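You operate a simulated robot arm through the tools that you are given. There is no shell and no other tool. Be economical: measure what you need, move in short steps, check, and stop when the job is done.

Carry out the task below with a simulated two-armed robot. There is one attempt and no reset: what you move stays moved.

JOB
Close and clamp the pot lid, then open the blue wheel to FULL.
Fine: swing the lid in, lower it on its pins, both clamps on and black bleed valve shut before the wheel; watch the pot gauge reach the green band.

It is judged by the outcome, as a careful person would: the job done as asked, and still so three seconds after it is handed in. It fails if anything else is knocked over, pushed out of place, dropped, spilled or broken. Lids that push on must go on centred and level and be pressed home; caps that screw on are set level and turned clockwise until they are tight.

ROBOT AND FRAMES
Two 7-joint arms with two-finger parallel grippers on one trunk, on a base that drives. Base frame: it is fixed to the floor where the robot stands at the start and does not move with it; the origin is under the middle of the robot, x ahead of it, y to its left, z up. Readings come in cm, rad, newtons and seconds.
The left shoulder is at the start at [5, 16.5, 110.5], the right one opposite. Places, roughly: black bleed valve [80, -50, 40]; blue valve wheel [70, -130, 50]; clamp with a red grip [70, -70, 70]; clamp with a yellow grip [70, -110, 70]; lift lever with a green grip [70, 0, 110]; pot gauge [80, -90, 60]; swing arm [100, -20, 100]. Payload 3.91 kg a hand.
The tool frame of a hand sits at the grasp point between the pads (the TCP): z along the fingers, y along the line on which they close. The tips reach 3 cm beyond it. Largest opening 11 cm; finger width 2, thickness 1; the body of the gripper, 4.8 by 11.2 cm, starts 5.5 cm behind the TCP.
Orientation is that of the tool frame in the base frame, as a unit quaternion [w, x, y, z]. With the fingers straight down and closing along the base's y, the tool's x points along the base's -x, its y along +y and its z along -z.

CONTROLS
- The arms move only by the tool send_rows. It takes "left_moves", "right_moves" or both (then of equal length, played together; a hand with none holds still); each is a list of rows, each a list of 7 numbers: the turn, a rotation vector about the tool's x, y, z in rad, then the shift along the tool's x, y, z in cm, then the finger opening in cm, from 0 to 11. In form: [[rx, ry, rz, dx, dy, dz, claw], ...]. A call has 1 to 20 rows; each row shifts and turns the commanded pose from where the row before left it, along the tool's axes as they then stand. Rows are played at 5 a second. More than 5 cm and 0.15 rad between two rows, or a gripper value outside its range, and nothing of the call is played. Where a pose cannot be reached the arm comes as near as it can. A force on the tool above 90 N (or 10 N above the force at the start of the call, whichever is more), or a blocked arm, ends the call early, and 0.2 s more pass. Each finger travels about 4.5 cm/s and halts on what it meets, pressing with about 41 N; the grip force reading is that of the motor and also rises with nothing between the fingers. The clock runs only during rows and for 0.2 s after the last one: add rows that do not move to give the fingers time. The reply holds the time, the measured pose of the TCP, the force on the tool along the base axes, the opening and the grip force, in the units named above and with some noise, with the torque about the TCP (base axes, N m) and any sound that the robot's microphone picked up.
- Cameras (640 x 400 px; columns grow to the right, rows downward): "scene" is now at [11.98, -0.73, 127.81]; the picture's right is [-0.08, -1.00, 0.00], its down [-0.54, 0.04, -0.84] and it looks along [0.84, -0.06, -0.54] (base axes); focal length 214 px, centre (320, 200). "left" rides on the left gripper at [7.2, -1.7, -10.3] in its tool frame; the picture's right is [0.23, 0.97, 0.00], its down [-0.76, 0.18, -0.62] and it looks along [-0.61, 0.14, 0.78] (tool axes); focal length 222 px, centre (320, 200). "right" rides on the right gripper at [7.2, 1.7, -10.3] in its tool frame; the picture's right is [-0.23, 0.97, 0.00], its down [-0.76, -0.18, -0.62] and it looks along [-0.61, -0.14, 0.78] (tool axes); focal length 222 px, centre (320, 200). There is no depth. A picture from a camera that has moved, and an enlarged one, comes with that camera's place and axes in the base frame and with its lens.
- camera(camera): a new picture of that camera. No time passes.
- move_column(by): slides the trunk up (or, below 0, down) by that many cm; the arms and the scene camera ride with it, the base frame stays. It gives what a move gives, with no picture.
- steer(legs): drives the robot by 1 to 6 legs, each [ahead, left, turn to the left] in cm, cm and rad, along the robot's own axes; the way and the turn of a leg run together, so that a leg with both is an arc; at most 150 cm and 3.142 rad a leg. The arms and the cameras ride along, it lands a little off, and it stops where it bumps. It gives what a move gives.
- aim_head(pan, tilt): turns the head with the scene camera to pan (to the left, within 1.396 rad either way) and tilt (down, from -0.506 to 1.204), counted from straight ahead of the robot. It gives what a move gives.
- inspect(camera, box): a new picture of the part [left, top, right, bottom] of that camera's present view, enlarged. No time passes.
- hand_in(): hands the job in; it is judged then, once.

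Go step by step. Nothing tells you exact positions but the pictures and the camera data: compare them with the known pose of the tool, close in by small moves and look again before you grip or let go. The budget is 120 turns and 92 pictures, counting those below and the enlarged ones. Unless the task says otherwise, let go and move clear before handing in, and close with one line.

The tools are called after "Call:" as name(argument=value, ...) on one line, values as JSON. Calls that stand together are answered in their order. send_rows: Moves the arms, as the interface text tells. Its arguments: {"type":"object","properties":{"left_moves":{"type":"array","items":{"type":"array","items":{"type":"number"}}},"right_moves":{"type":"array","items":{"type":"array","items":{"type":"number"}}}},"required":[]} The other tools are called the same way: move_column (by) slides the trunk up or down; steer (legs) drives the base; aim_head (pan, tilt) turns the head that bears the scene camera; camera (camera) takes a picture; inspect (camera, box) takes an enlarged picture of a part of a camera's view; hand_in () hands the job in.

At the start:

```text
t: 0.0
left_position: [41.06, -7.71, 99.96]
left_ee_rot: [0.0, 0.0, 1.0, 0.0]
left_ft_force: [0.0, -0.6, 0.1]
left_moment: [0.01, -0.01, -0.01]
left_gripper_width: 10.99
left_grasp_force: 0.1
right_position: [30.74, -36.82, 100.05]
right_ee_rot: [0.001, 0.0, 1.0, 0.0]
right_ft_force: [0.2, -0.7, 0.3]
right_moment: [0.02, -0.03, 0.0]
right_gripper_width: 11.0
right_grasp_force: 0.1
trunk travel left (down, up): [-32.5, 17.8]
robot x, y, heading: [0.35, -0.11, 0.002]
head pan, tilt: [-0.075, 0.574]
```

scene: 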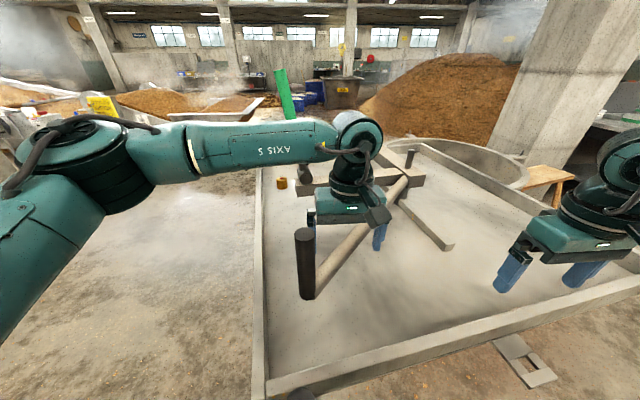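
right: 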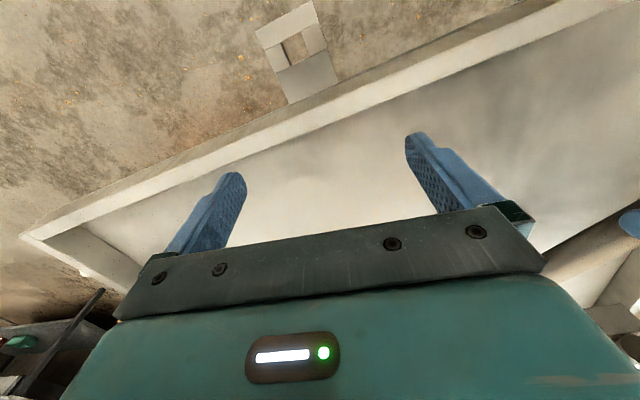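
left: 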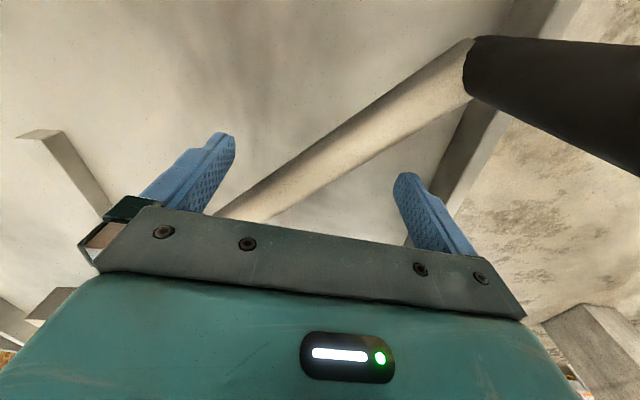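

I see the swing arm with a dark handle under the left hand and a large tray-like platform; the pot and the wheel are off to the right. I'll look around with the head first.

Call:
aim_head(pan=-0.9, tilt=0.45)

```text
t: 1.1
left_position: [40.99, -7.53, 100.08]
left_ee_rot: [0.001, -0.001, 1.0, -0.001]
left_ft_force: [-0.1, 0.0, -0.1]
left_moment: [-0.02, 0.01, 0.0]
left_gripper_width: 11.01
left_grasp_force: 0.1
right_position: [30.67, -36.94, 100.03]
right_ee_rot: [0.001, 0.0, 1.0, 0.0]
right_ft_force: [-0.4, 0.6, -0.8]
right_moment: [0.0, 0.01, -0.01]
right_gripper_width: 11.03
right_grasp_force: 0.1
trunk travel left (down, up): [-32.5, 17.8]
robot x, y, heading: [0.1, 0.25, 0.005]
head pan, tilt: [-0.901, 0.45]
```

Call:
camera(camera="scene")

```text
88 pictures are left
camera scene: at [8.8, -7.26, 128.92], right [-0.78, -0.62, 0.0], down [-0.27, 0.34, -0.9], along [0.56, -0.71, -0.44], focal length 214 px, centre (320, 200)
```

scene: 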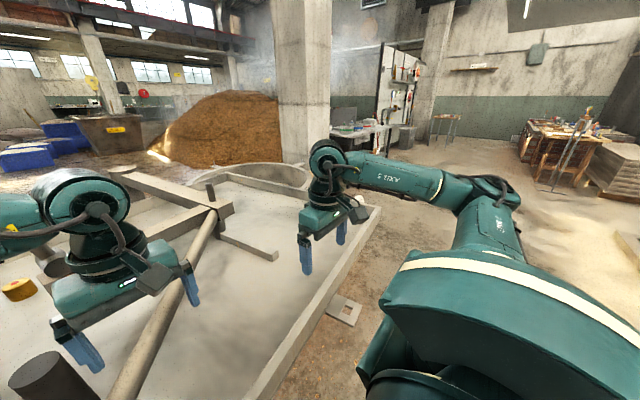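

The right hand hides the pot area. I'll back the robot off for an overview.

Call:
steer(legs=[[-60, 0, 0]])

Call:
aim_head(pan=-0.6, tilt=0.45)

Call:
camera(camera="scene")

```text
t: 2.4
left_position: [36.24, -7.3, 100.18]
left_ee_rot: [0.02, -0.005, 1.0, -0.006]
left_ft_force: [18.6, -5.5, -7.7]
left_moment: [-0.14, 1.06, -1.19]
left_gripper_width: 10.72
left_grasp_force: 0.0
right_position: [24.03, -36.94, 99.91]
right_ee_rot: [0.0, 0.001, 1.0, 0.001]
right_ft_force: [-0.1, -0.2, 0.4]
right_moment: [-0.06, 0.01, 0.04]
right_gripper_width: 11.0
right_grasp_force: 0.0
trunk travel left (down, up): [-32.5, 17.8]
robot x, y, heading: [-6.63, 0.13, -0.001]
head pan, tilt: [-0.901, 0.45]
stopped in leg 1: the force on the tool passed its limit (the readings are from after the stop); the commanded pose is now the measured one
```

```text
t: 3.2
left_position: [36.27, -7.47, 100.36]
left_ee_rot: [0.018, -0.004, 1.0, -0.005]
left_ft_force: [29.7, -6.0, -9.5]
left_moment: [-0.32, 1.85, -1.93]
left_gripper_width: 10.7
left_grasp_force: 0.0
right_position: [24.09, -37.02, 99.86]
right_ee_rot: [-0.003, 0.001, 1.0, 0.001]
right_ft_force: [0.5, -0.3, -0.1]
right_moment: [-0.02, 0.06, 0.05]
right_gripper_width: 10.99
right_grasp_force: 0.0
trunk travel left (down, up): [-32.5, 17.8]
robot x, y, heading: [-6.94, 0.3, -0.006]
head pan, tilt: [-0.6, 0.45]
```

```text
87 pictures are left
camera scene: at [4.31, -5.35, 128.87], right [-0.57, -0.82, 0.0], down [-0.36, 0.25, -0.9], along [0.74, -0.51, -0.44], focal length 214 px, centre (320, 200)
```

scene: 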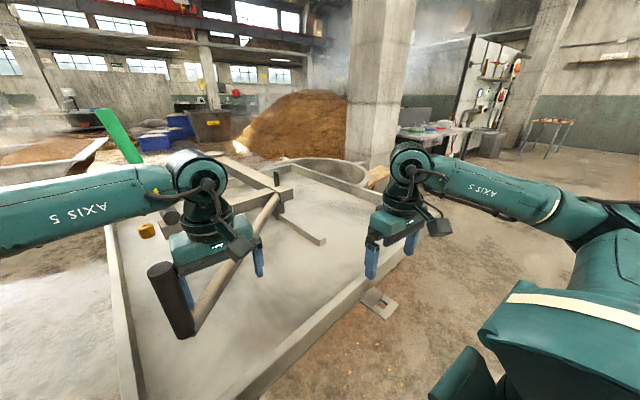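

The left hand touched the swing arm. I'll ease it forward off contact, then raise both hands clear.

Call:
send_rows(left_moves=[[0, 0, 0, -3, 0, 0, 11], [0, 0, 0, -2, 0, 0, 11]])

Call:
camera(camera="left")

Call:
camera(camera="right")

```text
t: 3.8
left_position: [40.56, -7.28, 100.78]
left_ee_rot: [0.02, -0.003, 1.0, -0.005]
left_ft_force: [1.0, 0.5, 1.1]
left_moment: [0.04, 0.0, 0.0]
left_gripper_width: 11.02
left_grasp_force: 0.1
right_position: [23.87, -36.86, 100.0]
right_ee_rot: [0.0, 0.001, 1.0, 0.0]
right_ft_force: [0.4, 0.0, -0.1]
right_moment: [-0.03, -0.01, -0.02]
right_gripper_width: 11.03
right_grasp_force: 0.1
trunk travel left (down, up): [-32.5, 17.8]
robot x, y, heading: [-6.88, -0.11, 0.003]
head pan, tilt: [-0.6, 0.45]
```

```text
86 pictures are left
camera left: at [32.88, -8.98, 110.89], right [-0.23, 0.97, -0.02], down [0.74, 0.19, 0.65], along [0.64, 0.14, -0.76], focal length 222 px, centre (320, 200)
```

left: 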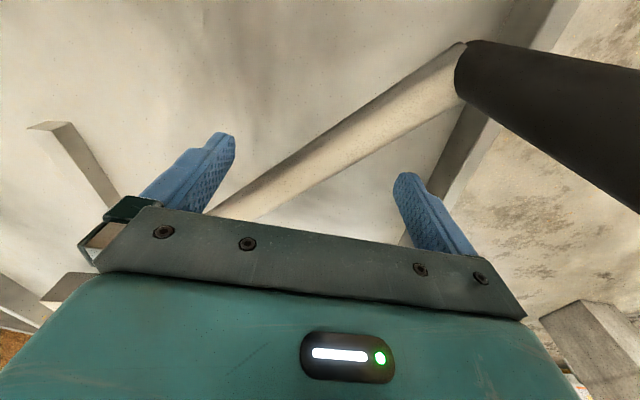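

```text
85 pictures are left
camera right: at [16.54, -35.29, 110.34], right [0.23, 0.97, 0.0], down [0.76, -0.18, 0.62], along [0.61, -0.14, -0.78], focal length 222 px, centre (320, 200)
```

right: 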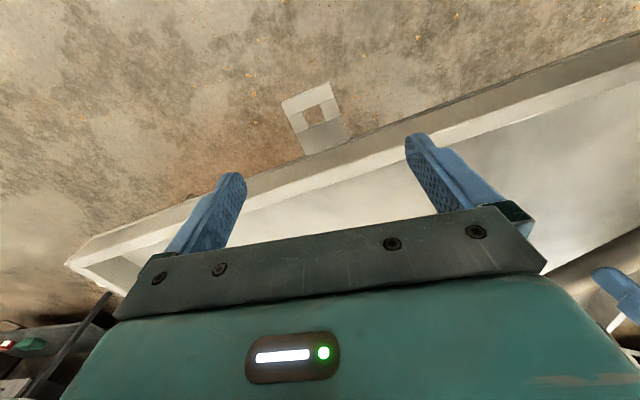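

The handle stands just behind the left finger. I'll lift both hands straight up, then look again.

Call:
send_rows(left_moves=[[0, 0, 0, 0, 0, -4, 11], [0, 0, 0, 0, 0, -4, 11], [0, 0, 0, 0, 0, -4, 11], [0, 0, 0, 0, 0, -4, 11], [0, 0, 0, 0, 0, -4, 11], [0, 0, 0, 0, 0, -4, 11], [0, 0, 0, 0, 0, -4, 11]], right_moves=[[0, 0, 0, 0, 0, -4, 11], [0, 0, 0, 0, 0, -4, 11], [0, 0, 0, 0, 0, -4, 11], [0, 0, 0, 0, 0, -4, 11], [0, 0, 0, 0, 0, -4, 11], [0, 0, 0, 0, 0, -4, 11], [0, 0, 0, 0, 0, -4, 11]])

Call:
camera(camera="scene")

```text
t: 5.4
left_position: [38.45, -6.02, 127.17]
left_ee_rot: [0.021, -0.003, 1.0, -0.006]
left_ft_force: [-0.4, -0.5, -0.1]
left_moment: [-0.01, 0.0, 0.03]
left_gripper_width: 11.02
left_grasp_force: 0.0
left hand out of reach, approached as far as the arm can: row 7
right_position: [27.46, -34.52, 126.01]
right_ee_rot: [0.002, 0.0, 1.0, 0.001]
right_ft_force: [0.6, 0.4, 0.6]
right_moment: [-0.02, -0.01, 0.02]
right_gripper_width: 10.99
right_grasp_force: 0.2
right hand out of reach, approached as far as the arm can: row 5, 6, 7
trunk travel left (down, up): [-32.5, 17.8]
robot x, y, heading: [-6.91, -0.27, 0.002]
head pan, tilt: [-0.6, 0.45]
```

```text
84 pictures are left
camera scene: at [3.81, -5.14, 128.93], right [-0.57, -0.82, 0.0], down [-0.36, 0.24, -0.9], along [0.74, -0.51, -0.43], focal length 214 px, centre (320, 200)
```

scene: 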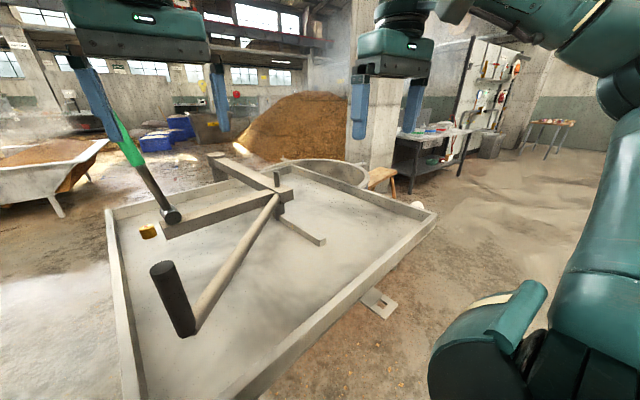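

Call:
inspect(camera="scene", box=[200, 130, 450, 290])

Call:
inspect(camera="scene", box=[100, 130, 340, 350])

```text
2.50 times, centred on (325, 210) of scene
camera zoom: at [3.81, -5.14, 128.93], right [-0.57, -0.82, 0.0], down [-0.36, 0.24, -0.9], along [0.74, -0.51, -0.43], focal length 536 px, centre (308, 175)
```

zoom: 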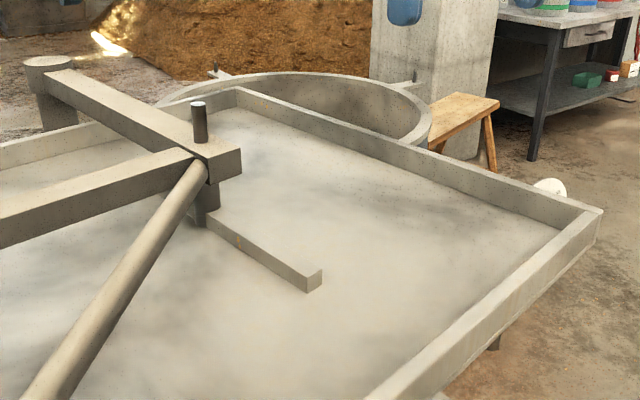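

```text
1.82 times, centred on (220, 240) of scene
camera zoom: at [3.81, -5.14, 128.93], right [-0.57, -0.82, 0.0], down [-0.36, 0.24, -0.9], along [0.74, -0.51, -0.43], focal length 390 px, centre (502, 127)
```

zoom: 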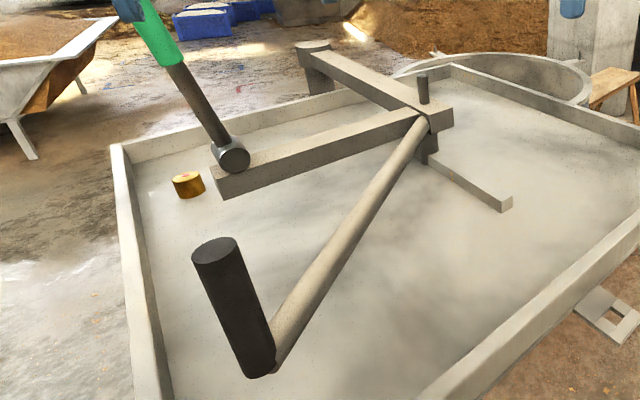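

The hidden pot must be further right. I'll back off a bit and drive right to face the pot, then look.

Call:
steer(legs=[[-35, 0, 0], [0, -90, 0]])

Call:
aim_head(pan=0.0, tilt=0.5)

Call:
camera(camera="scene")

```text
t: 12.1
left_position: [2.01, -98.03, 127.0]
left_ee_rot: [0.019, 0.008, 1.0, -0.006]
left_ft_force: [0.1, 0.5, 0.6]
left_moment: [0.02, 0.02, 0.02]
left_gripper_width: 11.02
left_grasp_force: 0.1
right_position: [-9.8, -125.98, 125.99]
right_ee_rot: [0.001, 0.013, 1.0, 0.002]
right_ft_force: [0.0, -0.1, -0.3]
right_moment: [0.04, 0.02, 0.02]
right_gripper_width: 11.0
right_grasp_force: 0.1
trunk travel left (down, up): [-32.5, 17.8]
robot x, y, heading: [-43.04, -90.36, -0.03]
head pan, tilt: [-0.6, 0.45]
```

```text
t: 13.1
left_position: [2.06, -97.88, 127.1]
left_ee_rot: [0.019, 0.008, 1.0, -0.006]
left_ft_force: [0.2, -0.1, 0.1]
left_moment: [0.0, 0.03, -0.02]
left_gripper_width: 10.99
left_grasp_force: 0.1
right_position: [-9.67, -126.18, 125.93]
right_ee_rot: [0.002, 0.013, 1.0, 0.001]
right_ft_force: [0.0, -0.1, 0.8]
right_moment: [0.04, -0.01, 0.0]
right_gripper_width: 11.0
right_grasp_force: 0.0
trunk travel left (down, up): [-32.5, 17.8]
robot x, y, heading: [-42.94, -90.6, -0.023]
head pan, tilt: [0.0, 0.499]
```

```text
81 pictures are left
camera scene: at [-31.01, -91.06, 128.48], right [-0.03, -1.0, 0.0], down [-0.48, 0.01, -0.88], along [0.88, -0.02, -0.48], focal length 214 px, centre (320, 200)
```

scene: 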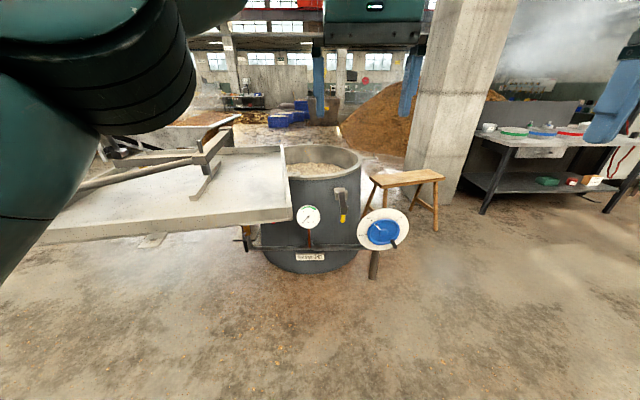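

Now I can see the pot, gauge, blue wheel and yellow clamp; the lid is the big square pan partly over the pot. Zooming.

Call:
inspect(camera="scene", box=[220, 130, 420, 290])

Call:
inspect(camera="scene", box=[40, 100, 300, 260])

```text
2.50 times, centred on (320, 210) of scene
camera zoom: at [-31.01, -91.06, 128.48], right [-0.03, -1.0, 0.0], down [-0.48, 0.01, -0.88], along [0.88, -0.02, -0.48], focal length 536 px, centre (320, 175)
```

zoom: 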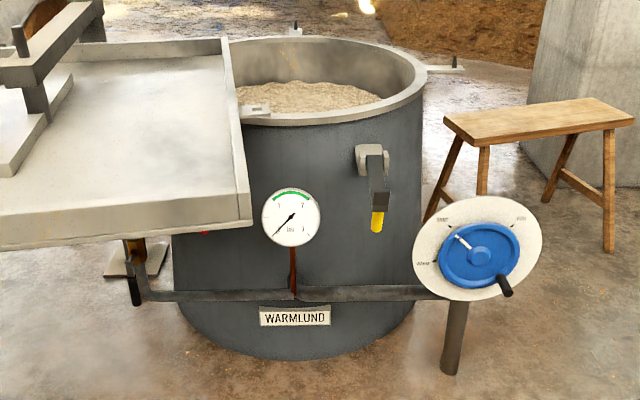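

```text
2.46 times, centred on (170, 180) of scene
camera zoom: at [-31.01, -91.06, 128.48], right [-0.03, -1.0, 0.0], down [-0.48, 0.01, -0.88], along [0.88, -0.02, -0.48], focal length 528 px, centre (689, 249)
```

zoom: 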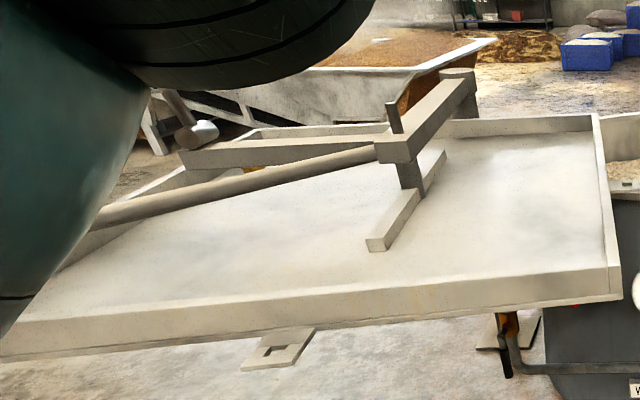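

I now understand the layout: the lid is the raised square pan hung from a swing beam pivoting near [130,-24]; pot is centred around [120,-88]. I'll reposition the hands, then drive back to take the black handle with the right hand.

Call:
send_rows(left_moves=[[0, 0, 0, 0, 5, 0, 11], [0, 0, 0, 0, 5, 0, 11], [0, 0, 0, 0, 5, 0, 11], [0, 0, 0, 0, 5, 0, 11], [0, 0, 0, 0, 4, 0, 11], [0, 0, 0, 0, 0, 0, 11]], right_moves=[[0, 0, 0, 0, 0, 3, 11], [0, 0, 0, 0, 4, 2, 11], [0, 0, 0, 0, 4, 2, 11], [0, 0, 0, 0, 4, 2, 11], [0, 0, 0, -1, 4, 2, 11], [0, 0, 0, 0, 0, 0, 11]])

Call:
steer(legs=[[0, 100, 0.025]])

Call:
aim_head(pan=-0.2, tilt=0.6)

Call:
camera(camera="scene")

```text
t: 14.5
left_position: [2.31, -74.0, 126.75]
left_ee_rot: [0.019, 0.009, 1.0, -0.006]
left_ft_force: [-0.1, 0.5, 0.4]
left_moment: [0.03, 0.0, 0.01]
left_gripper_width: 11.02
left_grasp_force: 0.0
right_position: [-8.22, -110.0, 115.25]
right_ee_rot: [0.001, 0.013, 1.0, 0.001]
right_ft_force: [0.2, -0.1, 0.0]
right_moment: [0.0, 0.0, 0.0]
right_gripper_width: 11.0
right_grasp_force: 0.0
trunk travel left (down, up): [-32.5, 17.8]
robot x, y, heading: [-42.87, -90.92, -0.025]
head pan, tilt: [0.0, 0.499]
```

```text
t: 19.5
left_position: [4.43, 23.64, 126.85]
left_ee_rot: [0.02, 0.003, 1.0, -0.006]
left_ft_force: [-1.1, 0.4, -0.4]
left_moment: [0.04, 0.01, 0.0]
left_gripper_width: 10.99
left_grasp_force: 0.0
right_position: [-5.98, -12.08, 115.22]
right_ee_rot: [0.001, 0.009, 1.0, -0.001]
right_ft_force: [-0.3, 1.2, 0.3]
right_moment: [-0.01, 0.0, 0.01]
right_gripper_width: 10.99
right_grasp_force: 0.0
trunk travel left (down, up): [-32.5, 17.8]
robot x, y, heading: [-40.92, 6.8, -0.018]
head pan, tilt: [0.0, 0.499]
```

```text
t: 20.3
left_position: [4.48, 23.82, 126.8]
left_ee_rot: [0.019, 0.004, 1.0, -0.005]
left_ft_force: [0.2, -0.1, -0.4]
left_moment: [-0.02, 0.05, 0.02]
left_gripper_width: 10.99
left_grasp_force: 0.1
right_position: [-6.03, -12.14, 115.23]
right_ee_rot: [0.001, 0.008, 1.0, 0.0]
right_ft_force: [0.1, -0.5, -0.1]
right_moment: [-0.03, -0.01, 0.04]
right_gripper_width: 11.0
right_grasp_force: 0.1
trunk travel left (down, up): [-32.5, 17.8]
robot x, y, heading: [-40.79, 6.86, -0.018]
head pan, tilt: [-0.201, 0.6]
```

```text
78 pictures are left
camera scene: at [-29.42, 4.67, 127.57], right [-0.21, -0.98, 0.0], down [-0.55, 0.12, -0.83], along [0.81, -0.18, -0.56], focal length 214 px, centre (320, 200)
```

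scene: 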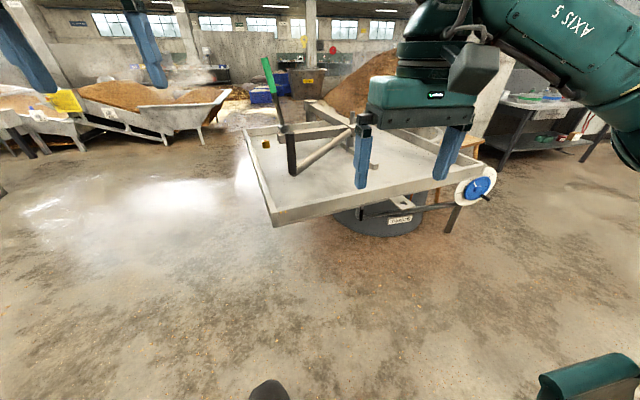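

Handle estimated at about [38,-0.5], top z≈106. Driving in so the right hand is just short of it.

Call:
steer(legs=[[38, 12, 0.018]])

Call:
aim_head(pan=-0.4, tilt=0.7)

Call:
camera(camera="scene")

Call:
camera(camera="right")

```text
t: 22.7
left_position: [41.36, 36.9, 126.78]
left_ee_rot: [0.02, -0.007, 1.0, -0.006]
left_ft_force: [0.3, 0.0, -0.4]
left_moment: [0.02, 0.01, 0.02]
left_gripper_width: 10.98
left_grasp_force: 0.1
right_position: [31.76, 0.66, 115.24]
right_ee_rot: [0.001, -0.003, 1.0, 0.0]
right_ft_force: [-0.7, -0.4, 0.5]
right_moment: [-0.01, 0.02, 0.04]
right_gripper_width: 10.98
right_grasp_force: 0.1
trunk travel left (down, up): [-32.5, 17.8]
robot x, y, heading: [-3.55, 19.02, 0.006]
head pan, tilt: [-0.201, 0.6]
```

```text
t: 23.4
left_position: [41.31, 36.92, 126.85]
left_ee_rot: [0.02, -0.007, 1.0, -0.005]
left_ft_force: [0.4, -0.7, -0.5]
left_moment: [-0.01, -0.02, -0.03]
left_gripper_width: 11.02
left_grasp_force: 0.1
right_position: [31.77, 0.7, 115.21]
right_ee_rot: [0.001, -0.003, 1.0, 0.001]
right_ft_force: [-0.1, 0.8, 0.3]
right_moment: [0.01, 0.02, 0.01]
right_gripper_width: 10.99
right_grasp_force: 0.1
trunk travel left (down, up): [-32.5, 17.8]
robot x, y, heading: [-3.96, 18.67, 0.01]
head pan, tilt: [-0.4, 0.7]
```

```text
77 pictures are left
camera scene: at [7.14, 15.42, 126.71], right [-0.38, -0.92, 0.0], down [-0.59, 0.25, -0.77], along [0.71, -0.29, -0.64], focal length 214 px, centre (320, 200)
```

scene: 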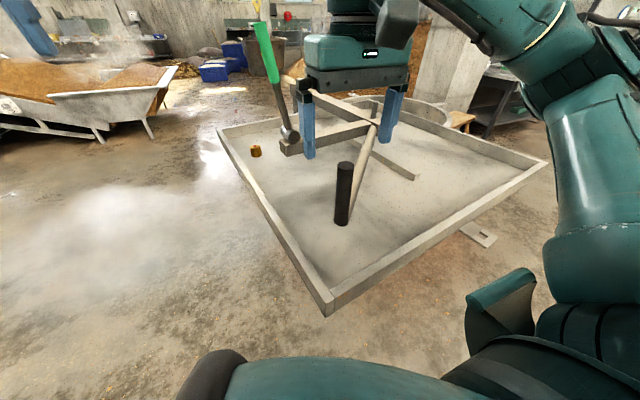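

```text
76 pictures are left
camera right: at [24.43, 2.32, 125.53], right [0.22, 0.98, 0.0], down [0.76, -0.17, 0.62], along [0.61, -0.14, -0.78], focal length 222 px, centre (320, 200)
```

right: 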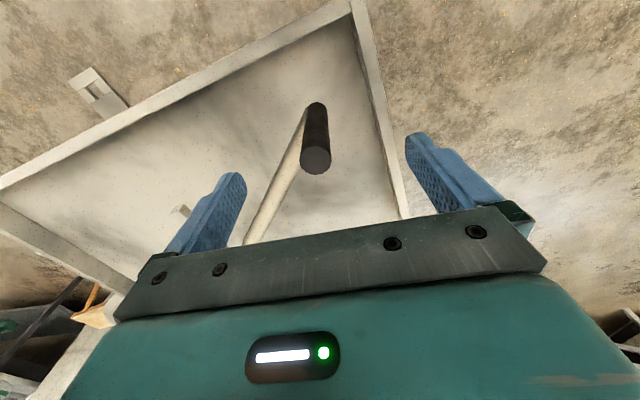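

Triangulating from both cameras, the handle is at about [32.8, 0.3], z 96–109.6. Lowering around it and closing.

Call:
send_rows(right_moves=[[0, 0, 0, -1, -0.3, 3, 9], [0, 0, 0, 0, 0, 3, 9], [0, 0, 0, 0, 0, 3, 9], [0, 0, 0, 0, 0, 0, 9]])

Call:
camera(camera="right")

```text
t: 24.4
left_position: [41.46, 36.88, 126.84]
left_ee_rot: [0.021, -0.008, 1.0, -0.006]
left_ft_force: [-0.8, -0.8, 0.0]
left_moment: [0.0, -0.01, 0.03]
left_gripper_width: 11.0
left_grasp_force: 0.1
right_position: [32.75, 0.3, 106.04]
right_ee_rot: [0.001, -0.004, 1.0, 0.001]
right_ft_force: [-1.2, 0.6, 0.8]
right_moment: [0.02, -0.05, 0.0]
right_gripper_width: 8.99
right_grasp_force: 0.1
trunk travel left (down, up): [-32.5, 17.8]
robot x, y, heading: [-3.85, 18.4, 0.011]
head pan, tilt: [-0.4, 0.7]
```

```text
75 pictures are left
camera right: at [25.45, 1.95, 116.35], right [0.22, 0.98, 0.0], down [0.76, -0.17, 0.62], along [0.61, -0.14, -0.78], focal length 222 px, centre (320, 200)
```

right: 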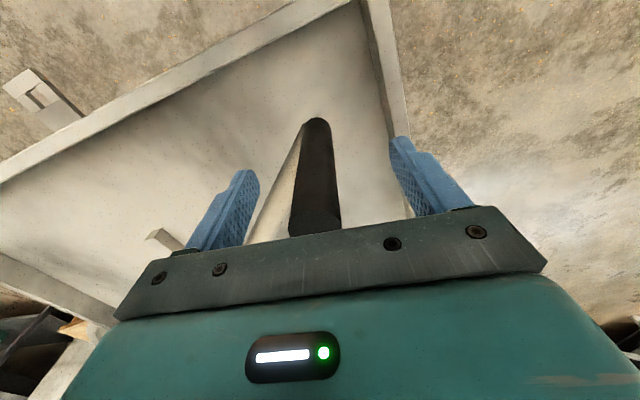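

Call:
send_rows(right_moves=[[0, 0, 0, 0, 0, 0, 6], [0, 0, 0, 0, 0, 0, 3], [0, 0, 0, 0, 0, 0, 2], [0, 0, 0, 0, 0, 0, 2], [0, 0, 0, 0, 0, 0, 2], [0, 0, 0, 0, 0, 0, 2]])

Call:
camera(camera="right")

```text
t: 25.9
left_position: [41.43, 36.91, 126.76]
left_ee_rot: [0.019, -0.007, 1.0, -0.007]
left_ft_force: [0.0, -0.1, 0.0]
left_moment: [0.02, -0.03, 0.01]
left_gripper_width: 11.0
left_grasp_force: 0.1
right_position: [32.87, 0.32, 106.06]
right_ee_rot: [0.0, -0.004, 1.0, -0.001]
right_ft_force: [5.4, -0.6, 0.3]
right_moment: [-0.52, -0.21, -0.01]
right_gripper_width: 2.78
right_grasp_force: 44.9
trunk travel left (down, up): [-32.5, 17.8]
robot x, y, heading: [-4.35, 18.73, 0.005]
head pan, tilt: [-0.4, 0.7]
```

```text
74 pictures are left
camera right: at [25.54, 1.95, 116.37], right [0.22, 0.98, 0.0], down [0.76, -0.17, 0.62], along [0.61, -0.14, -0.78], focal length 222 px, centre (320, 200)
```

right: 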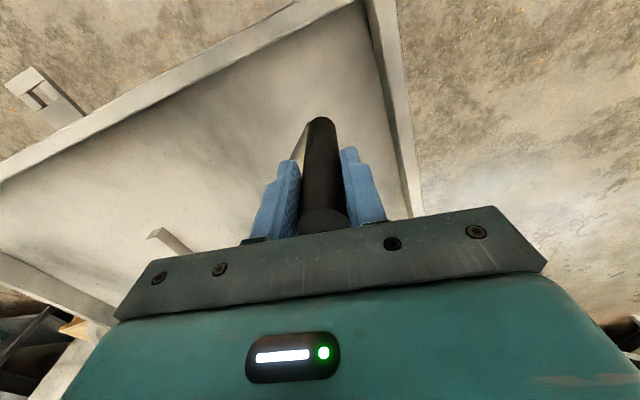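

Gripped. Test a small tangential pull (mostly -y) and read the force.

Call:
send_rows(right_moves=[[0, 0, 0, 0.25, -1, 0, 2], [0, 0, 0, 0.25, -1, 0, 2], [0, 0, 0, 0.25, -1, 0, 2], [0, 0, 0, 0.25, -1, 0, 2]])

```text
t: 26.9
left_position: [41.47, 36.68, 126.69]
left_ee_rot: [0.019, -0.008, 1.0, -0.005]
left_ft_force: [0.0, 0.1, -0.2]
left_moment: [-0.02, 0.01, -0.01]
left_gripper_width: 11.0
left_grasp_force: 0.1
right_position: [31.82, -3.79, 106.1]
right_ee_rot: [-0.002, -0.004, 1.0, 0.0]
right_ft_force: [2.4, -3.2, -15.2]
right_moment: [-0.38, -0.27, 0.04]
right_gripper_width: 2.78
right_grasp_force: 45.4
trunk travel left (down, up): [-32.5, 17.8]
robot x, y, heading: [-3.92, 19.0, 0.004]
head pan, tilt: [-0.4, 0.7]
```

It swings freely. Now drive the robot sideways along the arc in short legs.

Call:
steer(legs=[[-1, -7, 0], [-0.5, -7, 0]])

```text
t: 28.5
left_position: [39.72, 22.82, 126.75]
left_ee_rot: [0.021, -0.007, 1.0, -0.005]
left_ft_force: [0.8, -0.6, -0.9]
left_moment: [0.01, 0.02, 0.0]
left_gripper_width: 10.99
left_grasp_force: 0.0
right_position: [30.44, -17.57, 106.25]
right_ee_rot: [0.003, -0.004, 1.0, 0.001]
right_ft_force: [-14.9, -0.2, -8.6]
right_moment: [-0.67, 0.14, 0.23]
right_gripper_width: 2.77
right_grasp_force: 44.5
trunk travel left (down, up): [-32.5, 17.8]
robot x, y, heading: [-5.42, 5.08, 0.004]
head pan, tilt: [-0.4, 0.7]
```

Call:
steer(legs=[[-1, -7, 0], [-0.3, -7, 0]])

```text
t: 30.1
left_position: [38.44, 9.16, 126.86]
left_ee_rot: [0.021, -0.008, 1.0, -0.006]
left_ft_force: [0.2, -0.4, -0.2]
left_moment: [0.0, 0.0, 0.0]
left_gripper_width: 11.0
left_grasp_force: 0.1
right_position: [28.79, -31.29, 106.24]
right_ee_rot: [-0.002, -0.009, 1.0, -0.001]
right_ft_force: [-24.5, 1.0, -8.2]
right_moment: [0.08, 0.02, 0.29]
right_gripper_width: 2.2
right_grasp_force: 2.0
trunk travel left (down, up): [-32.5, 17.8]
robot x, y, heading: [-6.78, -8.82, 0.005]
head pan, tilt: [-0.4, 0.7]
```

Grip changed; checking the handle.

Call:
camera(camera="right")

Call:
camera(camera="scene")

```text
73 pictures are left
camera right: at [21.5, -29.66, 116.55], right [0.21, 0.98, 0.0], down [0.77, -0.16, 0.62], along [0.61, -0.13, -0.78], focal length 222 px, centre (320, 200)
```

right: 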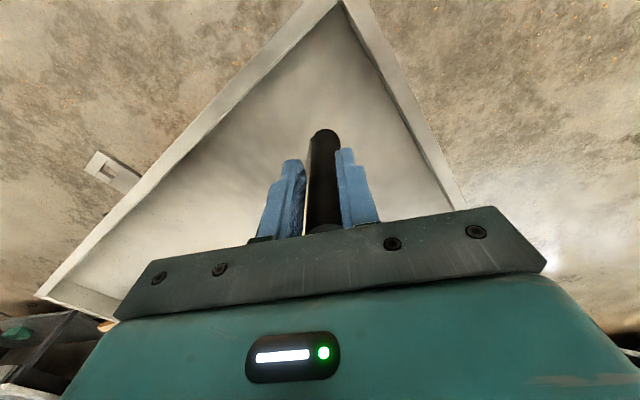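

```text
72 pictures are left
camera scene: at [4.21, -12.31, 126.71], right [-0.38, -0.92, 0.0], down [-0.59, 0.25, -0.77], along [0.71, -0.29, -0.64], focal length 214 px, centre (320, 200)
```

scene: 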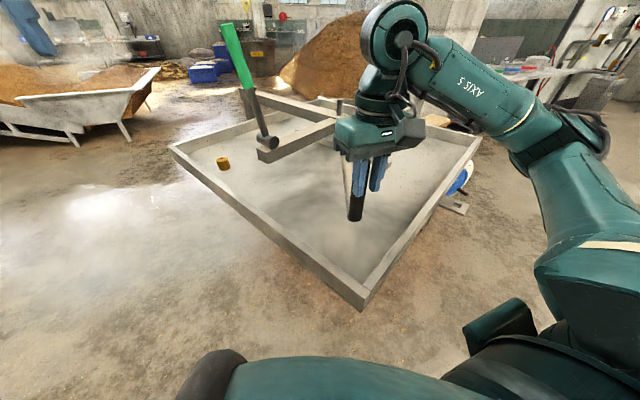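

The hand is ~1.8 cm too far back and the handle has moved to the pad edge; recentring by opening slightly, moving +x, and closing.

Call:
send_rows(right_moves=[[0, 0, 0, 0, 0, 0, 4.5], [0, 0, 0, 0, 0, 0, 4.5], [0, 0, 0, -1.0, 0, 0, 4.5], [0, 0, 0, -0.8, 0, 0, 4.5], [0, 0, 0, 0, 0, 0, 2], [0, 0, 0, 0, 0, 0, 2], [0, 0, 0, 0, 0, 0, 2]])

Call:
camera(camera="right")

```text
t: 31.7
left_position: [38.69, 9.11, 126.78]
left_ee_rot: [0.02, -0.009, 1.0, -0.006]
left_ft_force: [0.0, -0.1, 0.2]
left_moment: [-0.01, 0.01, 0.02]
left_gripper_width: 10.99
left_grasp_force: 0.0
right_position: [30.77, -31.21, 106.08]
right_ee_rot: [-0.003, -0.01, 1.0, 0.0]
right_ft_force: [-3.0, 0.6, -1.4]
right_moment: [0.32, 0.3, 0.41]
right_gripper_width: 2.82
right_grasp_force: 44.2
trunk travel left (down, up): [-32.5, 17.8]
robot x, y, heading: [-6.65, -8.92, 0.006]
head pan, tilt: [-0.4, 0.7]
```

```text
71 pictures are left
camera right: at [23.52, -29.64, 116.48], right [0.21, 0.98, 0.0], down [0.77, -0.16, 0.62], along [0.6, -0.13, -0.79], focal length 222 px, centre (320, 200)
```

right: 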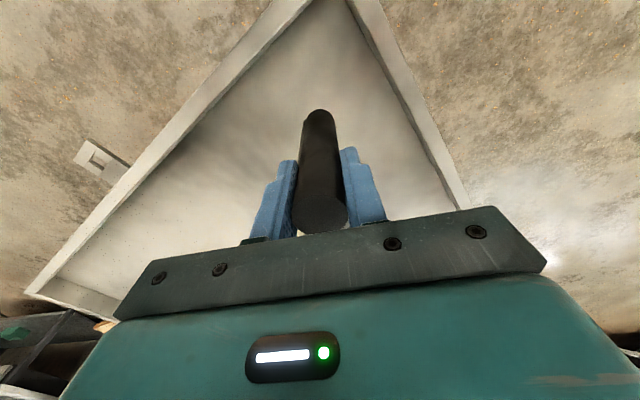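

Call:
steer(legs=[[0.9, -6.7, 0], [1.3, -6.3, 0]])

```text
t: 33.3
left_position: [40.82, -4.04, 126.87]
left_ee_rot: [0.02, -0.009, 1.0, -0.007]
left_ft_force: [-0.3, -0.9, 0.0]
left_moment: [0.04, -0.01, 0.03]
left_gripper_width: 11.02
left_grasp_force: 0.1
right_position: [33.17, -44.2, 106.23]
right_ee_rot: [0.001, -0.009, 1.0, 0.0]
right_ft_force: [-7.4, -5.4, 2.5]
right_moment: [-0.03, -0.08, -0.01]
right_gripper_width: 2.8
right_grasp_force: 11.6
trunk travel left (down, up): [-32.5, 17.8]
robot x, y, heading: [-4.07, -22.27, 0.009]
head pan, tilt: [-0.4, 0.7]
```

Call:
steer(legs=[[2.2, -6.1, 0], [2.4, -6.0, 0]])

```text
t: 34.9
left_position: [45.62, -15.77, 126.81]
left_ee_rot: [0.02, -0.009, 1.0, -0.006]
left_ft_force: [-0.6, -0.4, 0.3]
left_moment: [0.01, -0.03, -0.02]
left_gripper_width: 10.98
left_grasp_force: 0.0
right_position: [38.08, -56.22, 106.13]
right_ee_rot: [-0.002, -0.009, 1.0, 0.0]
right_ft_force: [0.6, 0.0, 0.0]
right_moment: [0.0, 0.02, 0.0]
right_gripper_width: 2.03
right_grasp_force: 0.0
trunk travel left (down, up): [-32.5, 17.8]
robot x, y, heading: [0.49, -33.74, 0.004]
head pan, tilt: [-0.4, 0.7]
```

Lost the handle. Looking where it is.

Call:
camera(camera="right")

Call:
camera(camera="scene")

```text
70 pictures are left
camera right: at [30.68, -54.68, 116.48], right [0.21, 0.98, 0.0], down [0.77, -0.16, 0.62], along [0.61, -0.13, -0.78], focal length 222 px, centre (320, 200)
```

right: 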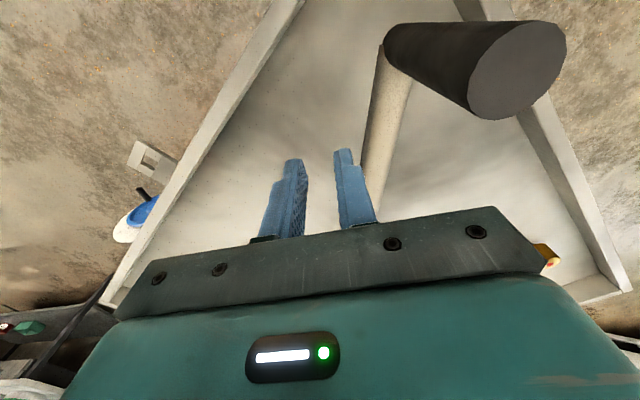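

```text
69 pictures are left
camera scene: at [11.51, -37.45, 126.7], right [-0.38, -0.92, 0.0], down [-0.6, 0.25, -0.76], along [0.71, -0.29, -0.64], focal length 214 px, centre (320, 200)
```

scene: 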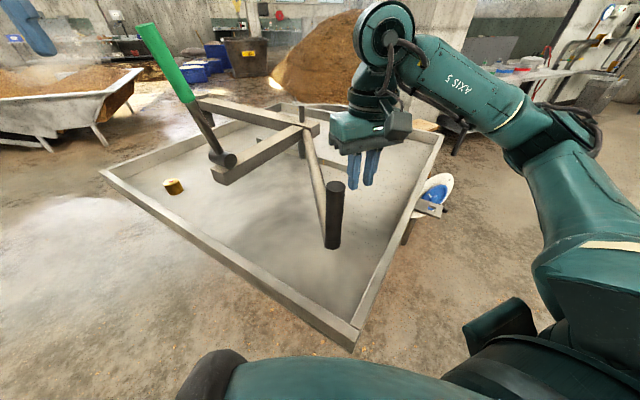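

The handle rests at about [32.5,-49], outside the fingers. A looser way is better: straddle the bar just inboard of the handle with fingers on either side, which tolerates radial error. Moving above the bar.

Call:
send_rows(right_moves=[[0, 0, 0, -4, 0, 0, 6], [0, 0, 0, 0, 3, 0, 6], [0, 0, 0, 0, 2.5, 0, 6], [0, 0, 0, 0, 0, 0, 6]])

Call:
camera(camera="right")

Call:
inspect(camera="scene", box=[260, 100, 460, 260])

```text
t: 35.9
left_position: [45.65, -15.79, 126.74]
left_ee_rot: [0.02, -0.009, 1.0, -0.006]
left_ft_force: [0.4, 0.0, -0.9]
left_moment: [0.03, -0.01, 0.0]
left_gripper_width: 10.99
left_grasp_force: 0.1
right_position: [41.85, -50.55, 106.21]
right_ee_rot: [-0.002, -0.009, 1.0, 0.0]
right_ft_force: [0.6, -0.3, 0.5]
right_moment: [-0.02, 0.01, -0.01]
right_gripper_width: 6.0
right_grasp_force: 0.2
trunk travel left (down, up): [-32.5, 17.8]
robot x, y, heading: [0.43, -34.15, 0.013]
head pan, tilt: [-0.4, 0.7]
```

```text
68 pictures are left
camera right: at [34.41, -48.99, 116.52], right [0.21, 0.98, 0.0], down [0.77, -0.16, 0.62], along [0.61, -0.13, -0.78], focal length 222 px, centre (320, 200)
```

right: 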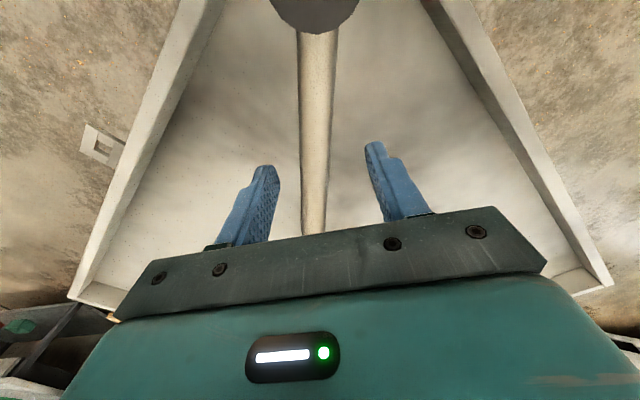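

```text
2.50 times, centred on (360, 180) of scene
camera zoom: at [11.47, -37.41, 126.71], right [-0.38, -0.92, 0.0], down [-0.6, 0.25, -0.76], along [0.71, -0.29, -0.64], focal length 536 px, centre (220, 250)
```

zoom: 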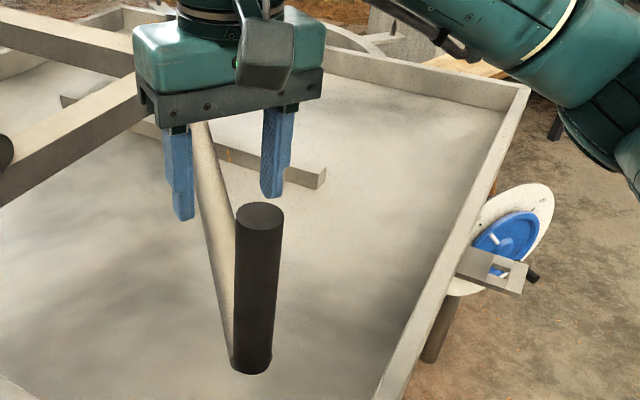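

Bar is between the fingers. Lowering to straddle it.

Call:
send_rows(right_moves=[[0, 0, 0, 0, 0.3, 2.5, 6], [0, 0, 0, 0, 0, 2.5, 6], [0, 0, 0, 0, 0, 2, 6], [0, 0, 0, 0, 0, 1.2, 6]])

Call:
camera(camera="right")

```text
t: 36.9
left_position: [45.42, -15.5, 127.14]
left_ee_rot: [0.021, -0.011, 1.0, -0.008]
left_ft_force: [-0.5, -0.3, 0.0]
left_moment: [-0.03, 0.02, 0.03]
left_gripper_width: 11.0
left_grasp_force: 0.2
right_position: [41.67, -50.15, 99.09]
right_ee_rot: [0.005, -0.007, 1.0, 0.005]
right_ft_force: [14.3, 3.1, 87.2]
right_moment: [0.42, 8.96, -0.47]
right_gripper_width: 5.99
right_grasp_force: 0.0
trunk travel left (down, up): [-32.5, 17.8]
robot x, y, heading: [0.48, -34.22, 0.008]
head pan, tilt: [-0.4, 0.7]
```

```text
66 pictures are left
camera right: at [34.25, -48.57, 109.29], right [0.21, 0.98, 0.01], down [0.76, -0.17, 0.63], along [0.62, -0.12, -0.78], focal length 222 px, centre (320, 200)
```

right: 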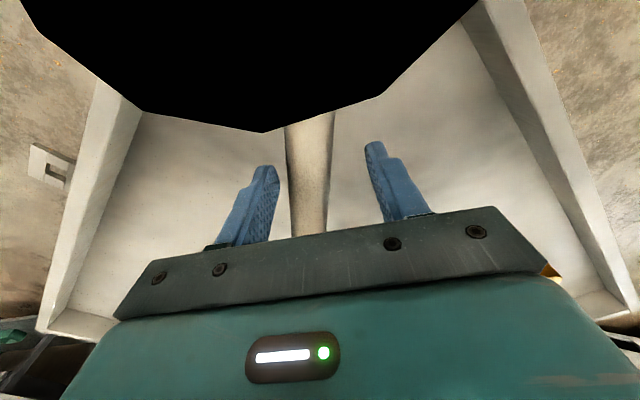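

The wrist camera rested on the handle top. Raising off immediately and shifting further inboard along the bar.

Call:
send_rows(right_moves=[[0, 0, 0, 0, 0, -3, 6], [0, 0, 0, 0, 0, -3, 6], [0, 0, 0, -4, -0.5, 0, 6], [0, 0, 0, -4, -0.5, 0, 6], [0, 0, 0, 0, 0, 0, 6]])

Call:
camera(camera="right")

Call:
camera(camera="scene")

```text
t: 38.1
left_position: [45.57, -15.74, 126.76]
left_ee_rot: [0.021, -0.009, 1.0, -0.006]
left_ft_force: [-0.5, 0.0, -0.5]
left_moment: [-0.03, 0.02, -0.01]
left_gripper_width: 11.02
left_grasp_force: 0.0
right_position: [49.89, -51.07, 103.63]
right_ee_rot: [0.0, -0.009, 1.0, 0.001]
right_ft_force: [-0.1, 0.5, 1.0]
right_moment: [0.0, 0.01, -0.01]
right_gripper_width: 5.97
right_grasp_force: 0.0
trunk travel left (down, up): [-32.5, 17.8]
robot x, y, heading: [0.82, -33.87, 0.01]
head pan, tilt: [-0.4, 0.7]
```

```text
65 pictures are left
camera right: at [42.58, -49.52, 114.08], right [0.21, 0.98, 0.0], down [0.77, -0.16, 0.62], along [0.61, -0.13, -0.78], focal length 222 px, centre (320, 200)
```

right: 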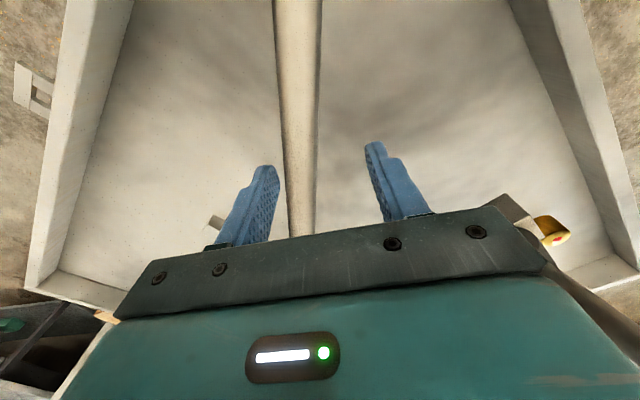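

```text
64 pictures are left
camera scene: at [11.47, -37.41, 126.71], right [-0.38, -0.92, 0.0], down [-0.6, 0.24, -0.77], along [0.71, -0.29, -0.64], focal length 214 px, centre (320, 200)
```

scene: 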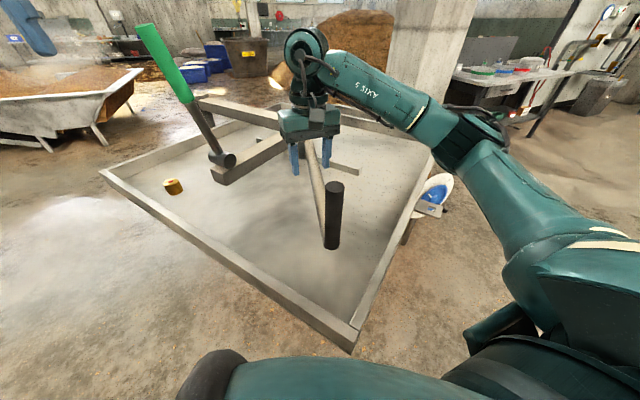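

Call:
send_rows(right_moves=[[0, 0, 0, 0, -1, 2, 6], [0, 0, 0, 0, 0, 2, 6], [0, 0, 0, 0, 0, 1.6, 6], [0, 0, 0, 0, 0, 0, 6]])

Call:
camera(camera="right")

```text
t: 39.1
left_position: [45.69, -15.82, 126.76]
left_ee_rot: [0.02, -0.01, 1.0, -0.005]
left_ft_force: [0.2, 0.9, 0.5]
left_moment: [-0.02, 0.04, 0.03]
left_gripper_width: 11.01
left_grasp_force: 0.1
right_position: [49.9, -52.2, 98.12]
right_ee_rot: [-0.001, -0.009, 1.0, 0.0]
right_ft_force: [-0.6, -0.1, -0.5]
right_moment: [-0.01, 0.0, 0.01]
right_gripper_width: 6.01
right_grasp_force: 0.0
trunk travel left (down, up): [-32.5, 17.8]
robot x, y, heading: [0.82, -34.35, 0.008]
head pan, tilt: [-0.4, 0.7]
```

```text
63 pictures are left
camera right: at [42.55, -50.64, 108.58], right [0.21, 0.98, 0.0], down [0.77, -0.16, 0.62], along [0.61, -0.13, -0.78], focal length 222 px, centre (320, 200)
```

right: 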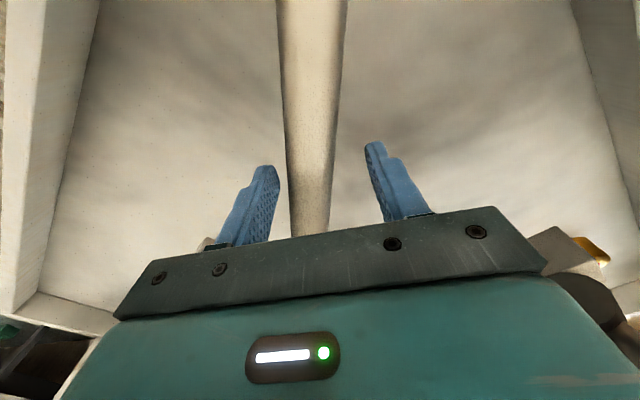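

Fingers straddle the bar. Drive along the arc in short legs.

Call:
steer(legs=[[2.5, -7.5, 0], [3.3, -7.2, 0]])

Call:
camera(camera="scene")

```text
t: 40.8
left_position: [51.55, -30.77, 126.95]
left_ee_rot: [0.02, -0.009, 1.0, -0.005]
left_ft_force: [-0.9, -0.5, 0.1]
left_moment: [0.04, -0.03, 0.0]
left_gripper_width: 11.01
left_grasp_force: 0.0
right_position: [55.68, -67.16, 98.3]
right_ee_rot: [-0.003, -0.007, 1.0, 0.001]
right_ft_force: [-2.7, -5.4, -1.0]
right_moment: [0.3, -0.16, 0.02]
right_gripper_width: 6.47
right_grasp_force: 4.5
trunk travel left (down, up): [-32.5, 17.8]
robot x, y, heading: [6.51, -48.84, 0.007]
head pan, tilt: [-0.4, 0.7]
```

```text
62 pictures are left
camera scene: at [17.32, -52.33, 126.71], right [-0.38, -0.92, 0.0], down [-0.59, 0.25, -0.76], along [0.71, -0.29, -0.64], focal length 214 px, centre (320, 200)
```

scene: 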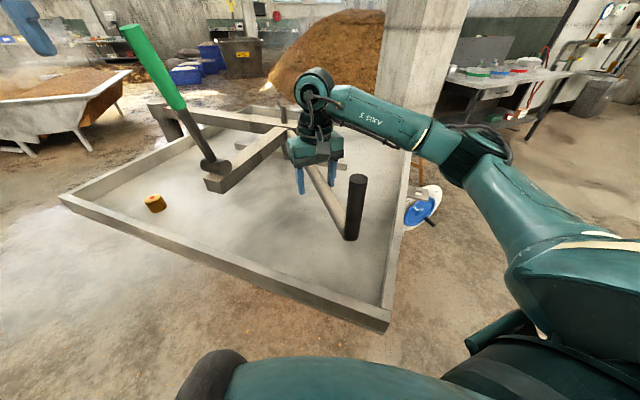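

Pivot triangulates to ≈[138,-25]; lid rotated ~36° so far of roughly 65–70°. Continue.

Call:
steer(legs=[[3.7, -7.1, 0], [4.2, -6.8, 0]])

Call:
camera(camera="scene")

```text
t: 42.5
left_position: [59.63, -44.4, 126.88]
left_ee_rot: [0.019, -0.008, 1.0, -0.006]
left_ft_force: [-0.4, -0.1, 0.6]
left_moment: [0.04, -0.02, -0.03]
left_gripper_width: 11.03
left_grasp_force: 0.0
right_position: [63.46, -80.86, 98.1]
right_ee_rot: [-0.006, -0.008, 1.0, 0.0]
right_ft_force: [-3.8, -1.8, -1.6]
right_moment: [0.18, -0.23, 0.0]
right_gripper_width: 6.22
right_grasp_force: 1.9
trunk travel left (down, up): [-32.5, 17.8]
robot x, y, heading: [14.5, -62.59, 0.01]
head pan, tilt: [-0.4, 0.7]
```

```text
61 pictures are left
camera scene: at [25.32, -65.96, 126.71], right [-0.38, -0.92, 0.0], down [-0.59, 0.25, -0.76], along [0.71, -0.29, -0.64], focal length 214 px, centre (320, 200)
```

scene: 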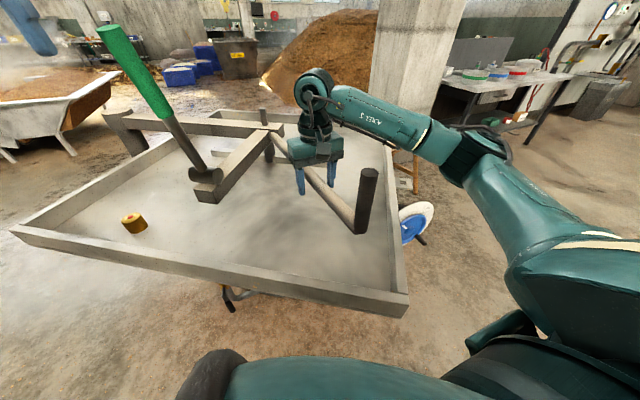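

Call:
steer(legs=[[4.8, -6.4, 0], [4.0, -4.6, 0]])

Call:
aim_head(pan=-0.5, tilt=0.6)

Call:
camera(camera="scene")

```text
t: 44.1
left_position: [68.33, -55.55, 126.84]
left_ee_rot: [0.02, -0.006, 1.0, -0.005]
left_ft_force: [0.9, 0.2, -0.4]
left_moment: [0.01, 0.0, 0.01]
left_gripper_width: 10.98
left_grasp_force: 0.1
right_position: [72.24, -91.83, 98.12]
right_ee_rot: [-0.008, -0.007, 1.0, 0.001]
right_ft_force: [-0.9, -1.4, 0.6]
right_moment: [0.09, -0.05, 0.02]
right_gripper_width: 6.2
right_grasp_force: 0.8
trunk travel left (down, up): [-32.5, 17.8]
robot x, y, heading: [23.54, -73.82, 0.002]
head pan, tilt: [-0.4, 0.7]
```

```text
t: 44.8
left_position: [68.5, -55.45, 126.81]
left_ee_rot: [0.019, -0.007, 1.0, -0.006]
left_ft_force: [0.5, -0.7, -0.3]
left_moment: [0.03, 0.01, 0.01]
left_gripper_width: 11.0
left_grasp_force: 0.1
right_position: [72.28, -91.84, 98.02]
right_ee_rot: [-0.008, -0.006, 1.0, 0.0]
right_ft_force: [-0.2, -1.3, 0.5]
right_moment: [0.06, 0.01, 0.02]
right_gripper_width: 6.02
right_grasp_force: 0.1
trunk travel left (down, up): [-32.5, 17.8]
robot x, y, heading: [23.1, -73.39, 0.008]
head pan, tilt: [-0.499, 0.6]
```

```text
60 pictures are left
camera scene: at [34.22, -77.78, 127.56], right [-0.47, -0.88, 0.0], down [-0.5, 0.27, -0.82], along [0.73, -0.39, -0.57], focal length 214 px, centre (320, 200)
```

scene: 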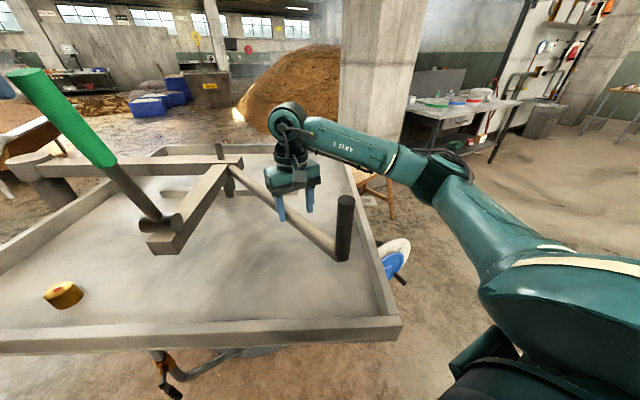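

Rotation now ≈55° of the ~78–80° needed (pins seen right and behind the pot). Continue another ~8°.

Call:
steer(legs=[[4.8, -4.4, 0], [5.2, -4.1, 0]])

Call:
aim_head(pan=-0.6, tilt=0.75)

Call:
camera(camera="scene")

```text
t: 46.4
left_position: [78.39, -63.96, 126.83]
left_ee_rot: [0.021, -0.006, 1.0, -0.006]
left_ft_force: [-0.9, -0.9, -0.1]
left_moment: [-0.01, -0.01, -0.05]
left_gripper_width: 10.98
left_grasp_force: 0.1
right_position: [82.06, -100.08, 98.15]
right_ee_rot: [-0.007, -0.01, 1.0, 0.002]
right_ft_force: [-0.4, 0.1, 0.3]
right_moment: [-0.01, -0.02, 0.03]
right_gripper_width: 6.0
right_grasp_force: 0.0
trunk travel left (down, up): [-32.5, 17.8]
robot x, y, heading: [33.17, -81.8, 0.003]
head pan, tilt: [-0.499, 0.6]
```

```text
t: 47.1
left_position: [78.5, -63.95, 126.71]
left_ee_rot: [0.02, -0.006, 1.0, -0.007]
left_ft_force: [0.8, 1.4, 0.0]
left_moment: [0.02, 0.0, 0.03]
left_gripper_width: 10.94
left_grasp_force: 0.0
right_position: [82.27, -100.0, 98.08]
right_ee_rot: [-0.009, -0.008, 1.0, 0.001]
right_ft_force: [0.3, -0.9, -0.8]
right_moment: [0.0, -0.04, 0.01]
right_gripper_width: 6.0
right_grasp_force: 0.1
trunk travel left (down, up): [-32.5, 17.8]
robot x, y, heading: [33.43, -82.13, 0.004]
head pan, tilt: [-0.6, 0.75]
```

```text
59 pictures are left
camera scene: at [43.26, -86.59, 126.28], right [-0.56, -0.83, 0.0], down [-0.56, 0.38, -0.73], along [0.61, -0.41, -0.68], focal length 214 px, centre (320, 200)
```

scene: 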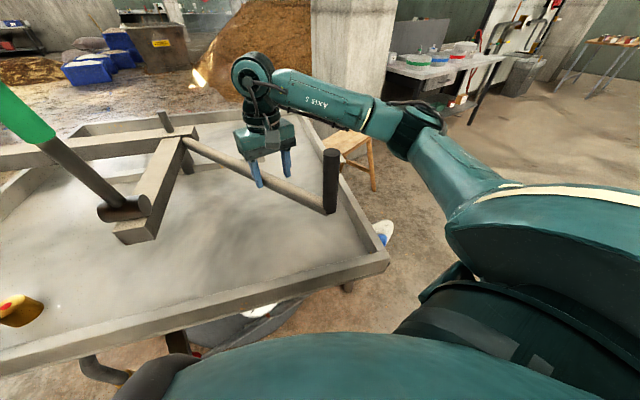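

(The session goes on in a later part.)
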